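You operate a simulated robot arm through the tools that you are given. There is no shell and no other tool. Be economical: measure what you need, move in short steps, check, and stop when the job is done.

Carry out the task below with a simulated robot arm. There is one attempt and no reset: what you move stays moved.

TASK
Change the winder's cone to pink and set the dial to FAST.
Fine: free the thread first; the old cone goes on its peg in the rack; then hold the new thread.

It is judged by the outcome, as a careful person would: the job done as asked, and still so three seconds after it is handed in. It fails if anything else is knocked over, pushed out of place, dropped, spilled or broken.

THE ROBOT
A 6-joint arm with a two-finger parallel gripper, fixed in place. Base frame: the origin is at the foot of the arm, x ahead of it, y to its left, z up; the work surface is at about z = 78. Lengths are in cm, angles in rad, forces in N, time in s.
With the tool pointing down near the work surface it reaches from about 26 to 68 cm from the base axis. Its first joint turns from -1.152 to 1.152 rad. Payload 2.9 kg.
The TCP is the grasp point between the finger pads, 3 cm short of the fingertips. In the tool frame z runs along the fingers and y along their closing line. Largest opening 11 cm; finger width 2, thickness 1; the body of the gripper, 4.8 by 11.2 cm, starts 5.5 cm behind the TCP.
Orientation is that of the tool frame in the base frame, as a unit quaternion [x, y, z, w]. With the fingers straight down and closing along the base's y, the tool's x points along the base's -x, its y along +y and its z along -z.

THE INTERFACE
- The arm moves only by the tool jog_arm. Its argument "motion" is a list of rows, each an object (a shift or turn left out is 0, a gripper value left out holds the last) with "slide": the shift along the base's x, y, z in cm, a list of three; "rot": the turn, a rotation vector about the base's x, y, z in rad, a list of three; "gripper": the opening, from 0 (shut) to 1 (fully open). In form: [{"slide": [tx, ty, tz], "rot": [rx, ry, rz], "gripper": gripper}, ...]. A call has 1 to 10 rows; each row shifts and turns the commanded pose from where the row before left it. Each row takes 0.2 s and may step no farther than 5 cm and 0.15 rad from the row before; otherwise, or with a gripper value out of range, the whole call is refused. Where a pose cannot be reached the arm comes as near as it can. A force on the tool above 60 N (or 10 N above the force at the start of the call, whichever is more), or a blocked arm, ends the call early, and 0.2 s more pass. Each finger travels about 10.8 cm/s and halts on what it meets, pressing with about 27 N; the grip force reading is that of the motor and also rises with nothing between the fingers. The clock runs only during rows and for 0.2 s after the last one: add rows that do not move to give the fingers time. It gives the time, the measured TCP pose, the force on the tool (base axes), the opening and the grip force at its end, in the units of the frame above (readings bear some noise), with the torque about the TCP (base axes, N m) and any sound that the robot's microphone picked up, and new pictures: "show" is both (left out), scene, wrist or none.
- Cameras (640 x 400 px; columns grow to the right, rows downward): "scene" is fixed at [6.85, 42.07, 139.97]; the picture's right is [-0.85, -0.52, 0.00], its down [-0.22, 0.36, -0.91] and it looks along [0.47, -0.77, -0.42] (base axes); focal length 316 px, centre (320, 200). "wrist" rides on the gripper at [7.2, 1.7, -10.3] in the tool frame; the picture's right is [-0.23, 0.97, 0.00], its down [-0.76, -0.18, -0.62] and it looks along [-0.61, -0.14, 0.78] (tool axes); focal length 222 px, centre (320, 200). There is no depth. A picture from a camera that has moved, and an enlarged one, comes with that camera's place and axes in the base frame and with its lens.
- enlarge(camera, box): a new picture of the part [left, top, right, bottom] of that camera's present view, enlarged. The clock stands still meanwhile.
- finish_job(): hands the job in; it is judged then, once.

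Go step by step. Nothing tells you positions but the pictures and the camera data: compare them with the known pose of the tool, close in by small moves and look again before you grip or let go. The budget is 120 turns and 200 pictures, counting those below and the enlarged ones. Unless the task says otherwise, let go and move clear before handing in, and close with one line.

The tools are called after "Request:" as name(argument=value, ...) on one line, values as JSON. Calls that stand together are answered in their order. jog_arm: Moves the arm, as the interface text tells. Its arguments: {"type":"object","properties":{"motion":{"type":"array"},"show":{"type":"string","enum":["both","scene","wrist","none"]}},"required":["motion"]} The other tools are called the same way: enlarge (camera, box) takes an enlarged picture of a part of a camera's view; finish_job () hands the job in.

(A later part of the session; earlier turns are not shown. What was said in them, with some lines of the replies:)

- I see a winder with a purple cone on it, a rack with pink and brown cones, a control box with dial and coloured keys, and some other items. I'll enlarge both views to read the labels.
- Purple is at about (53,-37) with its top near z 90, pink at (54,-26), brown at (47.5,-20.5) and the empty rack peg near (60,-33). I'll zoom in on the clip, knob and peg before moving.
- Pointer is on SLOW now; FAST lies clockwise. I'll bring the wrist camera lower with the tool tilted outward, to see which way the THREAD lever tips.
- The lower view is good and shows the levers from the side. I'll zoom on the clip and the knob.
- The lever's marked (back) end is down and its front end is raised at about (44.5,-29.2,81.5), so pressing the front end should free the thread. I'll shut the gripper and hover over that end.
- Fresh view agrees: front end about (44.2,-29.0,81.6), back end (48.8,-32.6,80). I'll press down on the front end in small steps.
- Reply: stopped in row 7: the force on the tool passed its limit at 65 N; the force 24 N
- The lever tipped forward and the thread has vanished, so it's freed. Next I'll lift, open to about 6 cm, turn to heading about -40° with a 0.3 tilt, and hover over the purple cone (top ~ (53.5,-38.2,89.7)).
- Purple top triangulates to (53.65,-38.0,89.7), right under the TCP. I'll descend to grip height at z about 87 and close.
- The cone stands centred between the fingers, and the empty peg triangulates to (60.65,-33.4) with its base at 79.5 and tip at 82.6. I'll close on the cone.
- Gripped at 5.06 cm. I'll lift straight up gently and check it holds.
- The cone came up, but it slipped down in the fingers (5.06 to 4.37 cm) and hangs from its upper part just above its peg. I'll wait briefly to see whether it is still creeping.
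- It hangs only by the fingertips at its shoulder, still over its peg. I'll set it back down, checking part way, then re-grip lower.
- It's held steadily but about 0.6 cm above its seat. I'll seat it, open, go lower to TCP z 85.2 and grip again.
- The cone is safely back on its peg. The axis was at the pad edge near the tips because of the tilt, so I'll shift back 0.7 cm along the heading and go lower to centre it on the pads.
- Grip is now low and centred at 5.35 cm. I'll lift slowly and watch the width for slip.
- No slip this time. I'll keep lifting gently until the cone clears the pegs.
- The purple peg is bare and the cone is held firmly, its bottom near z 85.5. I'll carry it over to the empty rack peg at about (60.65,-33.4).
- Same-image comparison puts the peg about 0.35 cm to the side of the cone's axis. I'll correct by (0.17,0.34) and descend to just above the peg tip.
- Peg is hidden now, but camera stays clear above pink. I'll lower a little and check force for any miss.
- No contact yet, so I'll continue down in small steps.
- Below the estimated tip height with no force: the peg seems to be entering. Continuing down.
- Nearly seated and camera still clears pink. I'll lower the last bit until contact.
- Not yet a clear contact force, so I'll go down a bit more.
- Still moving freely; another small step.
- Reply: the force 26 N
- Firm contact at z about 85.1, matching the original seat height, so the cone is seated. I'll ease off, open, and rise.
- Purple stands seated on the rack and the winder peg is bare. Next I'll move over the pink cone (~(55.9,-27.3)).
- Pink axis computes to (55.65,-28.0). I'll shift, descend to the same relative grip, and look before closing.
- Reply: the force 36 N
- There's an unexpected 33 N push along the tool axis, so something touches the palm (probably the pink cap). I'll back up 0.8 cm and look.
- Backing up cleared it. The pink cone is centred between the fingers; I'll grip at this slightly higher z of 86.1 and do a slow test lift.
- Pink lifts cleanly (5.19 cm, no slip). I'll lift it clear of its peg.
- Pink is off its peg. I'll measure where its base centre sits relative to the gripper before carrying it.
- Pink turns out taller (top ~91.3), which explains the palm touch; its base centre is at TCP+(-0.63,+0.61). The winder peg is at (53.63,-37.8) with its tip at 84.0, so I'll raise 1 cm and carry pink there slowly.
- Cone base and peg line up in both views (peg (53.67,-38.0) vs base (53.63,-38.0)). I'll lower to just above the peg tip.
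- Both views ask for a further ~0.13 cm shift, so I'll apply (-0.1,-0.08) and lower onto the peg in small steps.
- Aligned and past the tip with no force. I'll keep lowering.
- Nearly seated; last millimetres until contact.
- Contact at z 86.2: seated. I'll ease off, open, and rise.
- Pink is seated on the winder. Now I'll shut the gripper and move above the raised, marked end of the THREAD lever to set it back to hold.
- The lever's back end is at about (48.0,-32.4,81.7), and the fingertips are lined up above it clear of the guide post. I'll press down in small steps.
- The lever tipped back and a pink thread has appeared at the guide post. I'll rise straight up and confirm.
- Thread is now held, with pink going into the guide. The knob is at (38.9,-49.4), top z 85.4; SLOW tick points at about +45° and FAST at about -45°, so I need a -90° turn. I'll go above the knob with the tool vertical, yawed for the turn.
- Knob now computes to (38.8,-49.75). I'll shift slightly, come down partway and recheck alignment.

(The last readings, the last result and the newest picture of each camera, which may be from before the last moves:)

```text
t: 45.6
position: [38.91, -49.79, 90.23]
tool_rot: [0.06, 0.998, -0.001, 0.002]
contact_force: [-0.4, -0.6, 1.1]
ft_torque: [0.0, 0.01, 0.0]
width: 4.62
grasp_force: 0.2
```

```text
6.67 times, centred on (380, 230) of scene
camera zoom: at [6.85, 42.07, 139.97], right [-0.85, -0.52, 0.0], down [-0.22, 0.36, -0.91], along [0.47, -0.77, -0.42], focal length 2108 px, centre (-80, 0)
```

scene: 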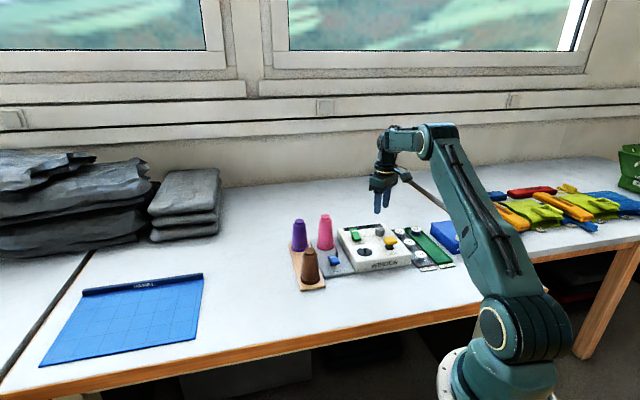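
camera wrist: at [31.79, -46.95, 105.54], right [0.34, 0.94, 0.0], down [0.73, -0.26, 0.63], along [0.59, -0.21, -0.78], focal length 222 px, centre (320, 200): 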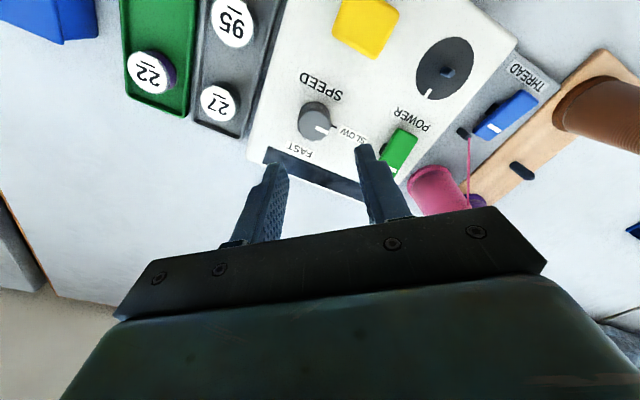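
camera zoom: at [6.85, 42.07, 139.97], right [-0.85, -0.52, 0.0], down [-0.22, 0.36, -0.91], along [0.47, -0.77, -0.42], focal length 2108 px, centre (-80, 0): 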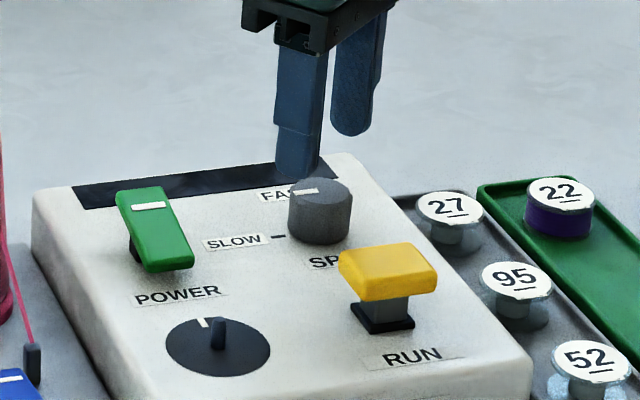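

Tool axis is about 0.3 cm off the knob centre, so I'll shift (-0.2,-0.2) and descend so the tips straddle the knob.

Request:
jog_arm(motion=[{"slide": [-0.2, -0.2, -1]}, {"slide": [0, 0, -1]}, {"slide": [0, 0, -0.9]}, {}], show="none")

Request:
enlarge(camera="wrist", box=[220, 80, 420, 240])

Request:
enlarge(camera="scene", box=[350, 200, 410, 260])

```text
t: 46.6
position: [38.63, -49.86, 87.33]
tool_rot: [0.059, 0.998, -0.001, 0.003]
contact_force: [0.2, 0.0, 0.1]
ft_torque: [-0.02, -0.01, 0.03]
width: 4.61
grasp_force: 0.1
```

```text
2.50 times, centred on (320, 160) of wrist
camera zoom: at [31.57, -47.37, 97.57], right [0.34, 0.94, 0.0], down [0.73, -0.27, 0.63], along [0.59, -0.21, -0.78], focal length 555 px, centre (320, 300)
```

zoom: 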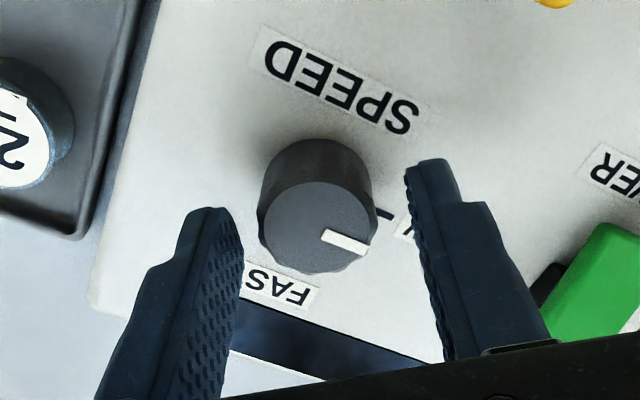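

```text
6.67 times, centred on (380, 230) of scene
camera zoom: at [6.85, 42.07, 139.97], right [-0.85, -0.52, 0.0], down [-0.22, 0.36, -0.91], along [0.47, -0.77, -0.42], focal length 2108 px, centre (-80, 0)
```

zoom: 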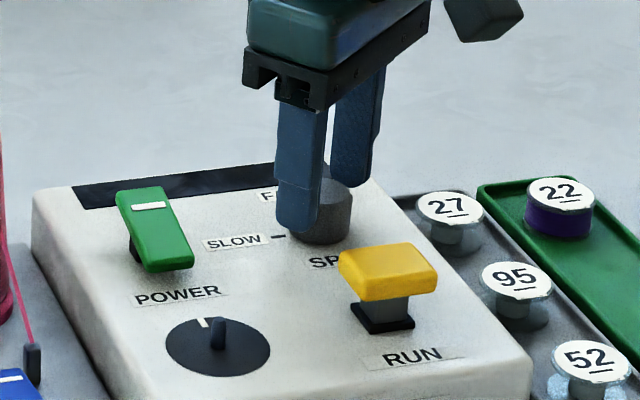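

Heading is spot on; a small lateral shift remains. I'll shift, go 0.4 lower, and close on the knob.

Request:
jog_arm(motion=[{"slide": [-0.07, -0.19, -0.4]}, {}, {"gripper": 0.1}, {}, {}], show="none")

Request:
enlarge(camera="wrist", box=[220, 80, 420, 240])

```text
t: 47.8
position: [38.58, -50.23, 86.89]
tool_rot: [0.059, 0.998, -0.001, 0.003]
contact_force: [0.1, 4.4, 2.3]
ft_torque: [0.42, 0.09, 0.01]
width: 3.12
grasp_force: 45.3
```

```text
2.50 times, centred on (320, 160) of wrist
camera zoom: at [31.54, -47.53, 97.22], right [0.34, 0.94, 0.0], down [0.73, -0.27, 0.63], along [0.59, -0.21, -0.78], focal length 555 px, centre (320, 300)
```

zoom: 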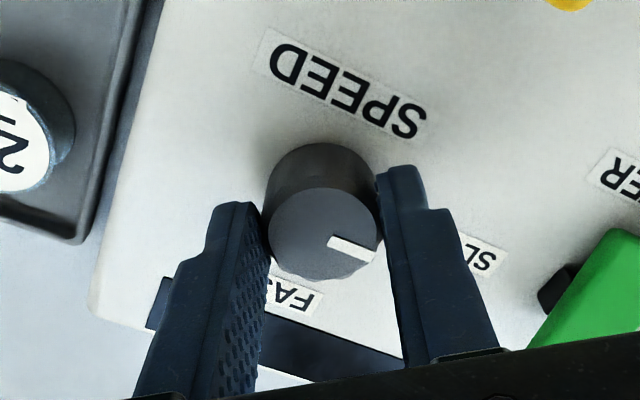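

Knob gripped at 3.1 cm, with only a small side force. I'll start turning clockwise and check.

Request:
jog_arm(motion=[{"slide": [0, 0.08, 0]}, {"rot": [0, 0, -0.1]}, {"rot": [0, 0, -0.15]}, {"rot": [0, 0, -0.15]}, {"rot": [0, 0, -0.15]}, {}], show="none")

Request:
enlarge(camera="wrist", box=[220, 80, 420, 240])

Request:
enlarge(camera="scene", box=[330, 200, 420, 280])

```text
t: 49.2
position: [38.7, -49.98, 86.93]
tool_rot: [0.328, 0.945, -0.002, 0.002]
contact_force: [6.1, 5.4, -0.4]
ft_torque: [0.25, -0.49, 0.01]
width: 3.12
grasp_force: 45.0
```

```text
2.50 times, centred on (320, 160) of wrist
camera zoom: at [33.97, -44.09, 97.21], right [0.78, 0.62, 0.0], down [0.49, -0.61, 0.63], along [0.39, -0.49, -0.78], focal length 555 px, centre (320, 300)
```

zoom: 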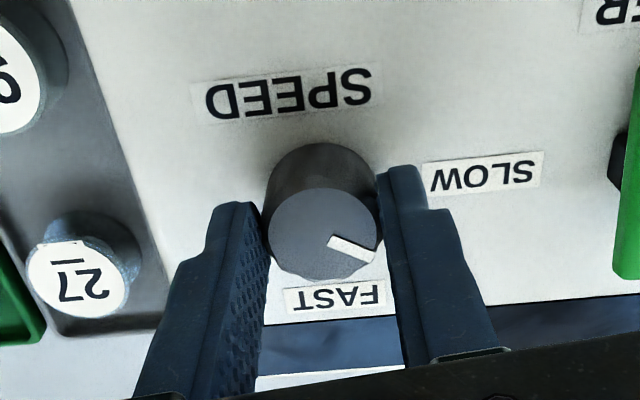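

```text
5.00 times, centred on (375, 240) of scene
camera zoom: at [6.86, 42.08, 139.97], right [-0.85, -0.52, 0.0], down [-0.22, 0.36, -0.91], along [0.47, -0.77, -0.42], focal length 1581 px, centre (45, 0)
```

zoom: 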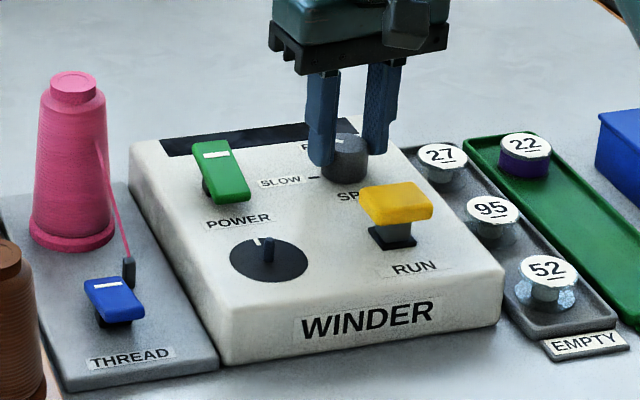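

The knob turns with the gripper: pointer now around +5°. I'll continue another 0.75 rad and look.

Request:
jog_arm(motion=[{"rot": [0, 0, -0.15]}, {"rot": [0, 0, -0.15]}, {"rot": [0, 0, -0.15]}, {"rot": [0, 0, -0.15]}, {"rot": [0, 0, -0.15]}, {}], show="none")

Request:
enlarge(camera="wrist", box=[220, 80, 420, 240])

Request:
enlarge(camera="scene", box=[360, 210, 400, 250])

```text
t: 50.6
position: [38.87, -49.78, 86.88]
tool_rot: [0.65, 0.76, -0.002, 0.002]
contact_force: [20.5, 11.1, -9.6]
ft_torque: [-0.06, -0.98, 0.06]
width: 3.13
grasp_force: 44.9
```

```text
2.50 times, centred on (320, 160) of wrist
camera zoom: at [39.33, -42.39, 97.22], right [1.0, -0.07, 0.0], down [-0.06, -0.78, 0.63], along [-0.05, -0.63, -0.78], focal length 555 px, centre (320, 300)
```

zoom: 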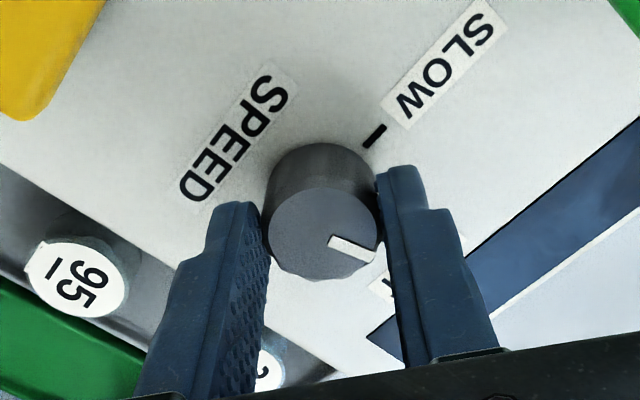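

```text
10.00 times, centred on (380, 230) of scene
camera zoom: at [6.91, 42.08, 139.97], right [-0.85, -0.52, 0.0], down [-0.22, 0.36, -0.91], along [0.47, -0.77, -0.42], focal length 3162 px, centre (-280, -100)
```

zoom: 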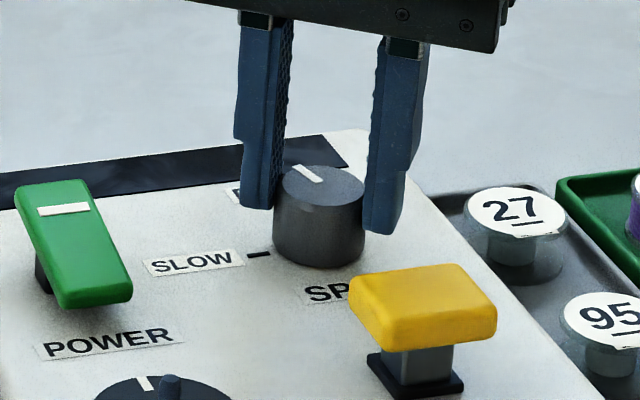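

Pointer is at about -35°, and the side force shows the true centre is a bit toward +x+y. I'll correct that and turn the last 0.27 rad.

Request:
jog_arm(motion=[{"slide": [0.2, 0.12, 0]}, {"rot": [0, 0, -0.13]}, {"rot": [0, 0, -0.14]}, {}], show="none")

Request:
enlarge(camera="wrist", box=[220, 80, 420, 240])

Request:
enlarge(camera="scene", box=[360, 210, 400, 250])

```text
t: 51.6
position: [38.89, -49.76, 87.02]
tool_rot: [0.748, 0.664, -0.003, 0.002]
contact_force: [16.9, 6.0, -9.3]
ft_torque: [0.08, -0.8, 0.15]
width: 3.12
grasp_force: 44.6
```

```text
2.50 times, centred on (320, 160) of wrist
camera zoom: at [41.41, -42.81, 97.22], right [0.94, -0.34, 0.0], down [-0.26, -0.73, 0.63], along [-0.21, -0.59, -0.78], focal length 555 px, centre (320, 300)
```

zoom: 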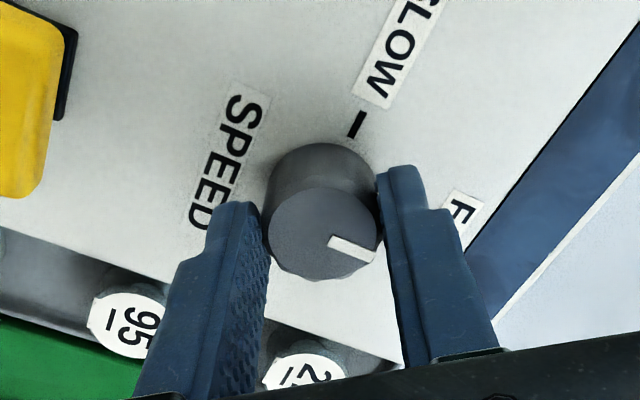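

```text
10.00 times, centred on (380, 230) of scene
camera zoom: at [6.9, 42.07, 139.97], right [-0.85, -0.52, 0.0], down [-0.22, 0.36, -0.91], along [0.47, -0.77, -0.42], focal length 3162 px, centre (-280, -100)
```

zoom: 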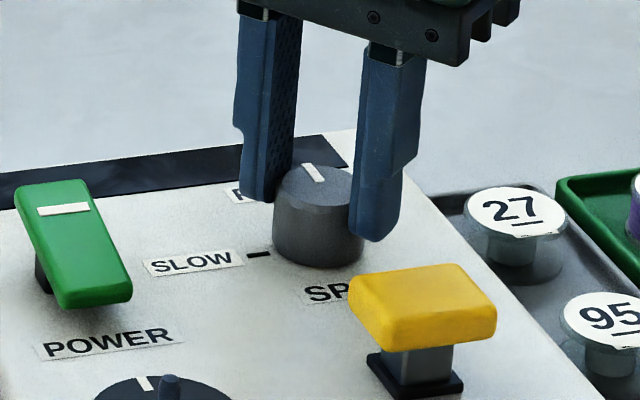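

Turned 90° in total. I'll release, rise straight up and compare the pointer with the FAST tick.

Request:
jog_arm(motion=[{"gripper": 0.42}, {}, {"slide": [0, 0, 2]}, {"slide": [0, 0, 4]}, {"slide": [0, 0, 4]}, {}], show="wrist")

Request:
enlarge(camera="wrist", box=[240, 60, 400, 190])

Request:
enlarge(camera="scene", box=[350, 205, 410, 255])

```text
t: 53.0
position: [38.84, -49.81, 97.12]
tool_rot: [0.748, 0.664, -0.002, 0.002]
contact_force: [1.5, 0.0, 0.0]
ft_torque: [-0.01, 0.0, -0.02]
width: 4.61
grasp_force: 0.1
camera wrist: at [41.37, -42.73, 107.35], right [0.94, -0.34, 0.0], down [-0.26, -0.73, 0.63], along [-0.21, -0.59, -0.78], focal length 222 px, centre (320, 200)
```

wrist: 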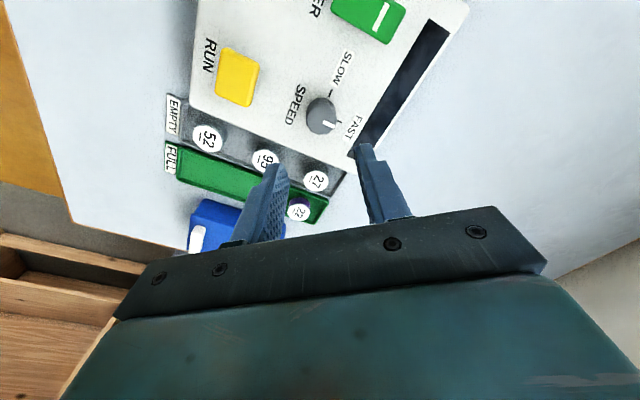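

```text
3.08 times, centred on (320, 125) of wrist
camera zoom: at [41.37, -42.73, 107.35], right [0.94, -0.34, 0.0], down [-0.26, -0.73, 0.63], along [-0.21, -0.59, -0.78], focal length 684 px, centre (320, 431)
```

zoom: 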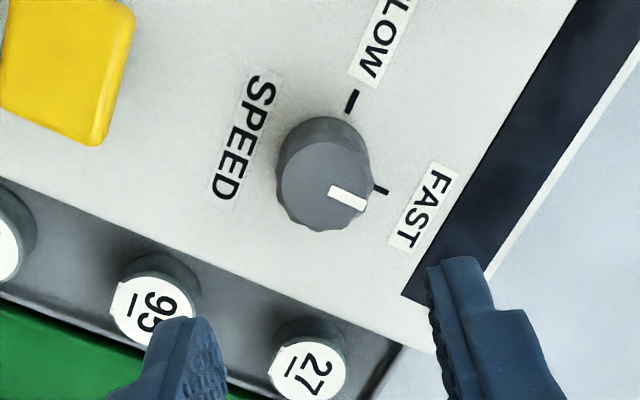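

```text
8.00 times, centred on (380, 230) of scene
camera zoom: at [6.85, 42.07, 139.97], right [-0.85, -0.52, 0.0], down [-0.22, 0.36, -0.91], along [0.47, -0.77, -0.42], focal length 2530 px, centre (-160, -40)
```

zoom: 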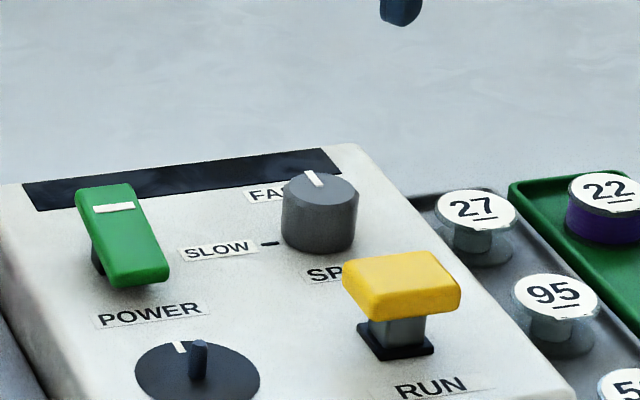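

Pointer now is near the FAST tick. I'll enlarge to judge the residual angle.

Request:
enlarge(camera="wrist", box=[295, 75, 355, 140])

```text
6.15 times, centred on (325, 108) of wrist
camera zoom: at [41.37, -42.73, 107.35], right [0.94, -0.34, 0.0], down [-0.26, -0.73, 0.63], along [-0.21, -0.59, -0.78], focal length 1367 px, centre (289, 769)
```

zoom: 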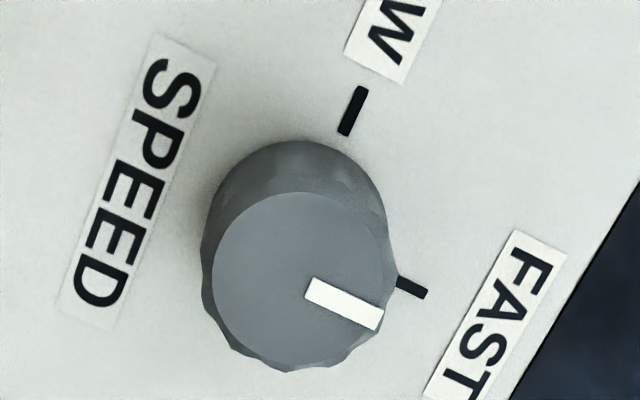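

Pointer and FAST tick are parallel to within a degree or two. One last overall check before handing in.

Request:
enlarge(camera="scene", box=[280, 200, 490, 300])

```text
3.05 times, centred on (385, 250) of scene
camera zoom: at [6.85, 42.07, 139.97], right [-0.85, -0.52, 0.0], down [-0.22, 0.36, -0.91], along [0.47, -0.77, -0.42], focal length 964 px, centre (122, 48)
```

zoom: 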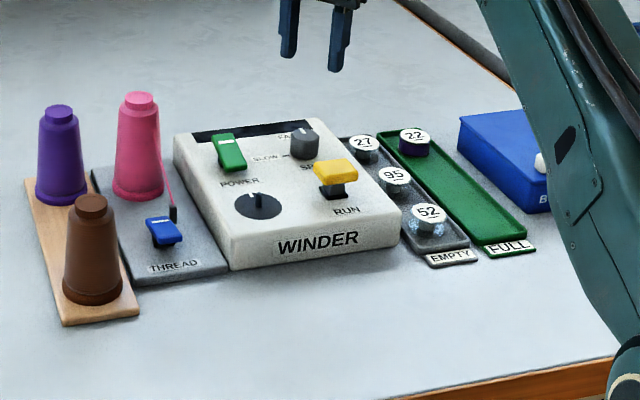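

Everything looks right: pink is on the winder with its thread held, purple is on the rack, the dial is at FAST, and the arm is clear. Handing in.

Request:
finish_job()

```text
The job is handed in.
```

The pink cone is on the winder with its thread held, the purple cone is on its peg in the rack, and the dial is set to FAST.
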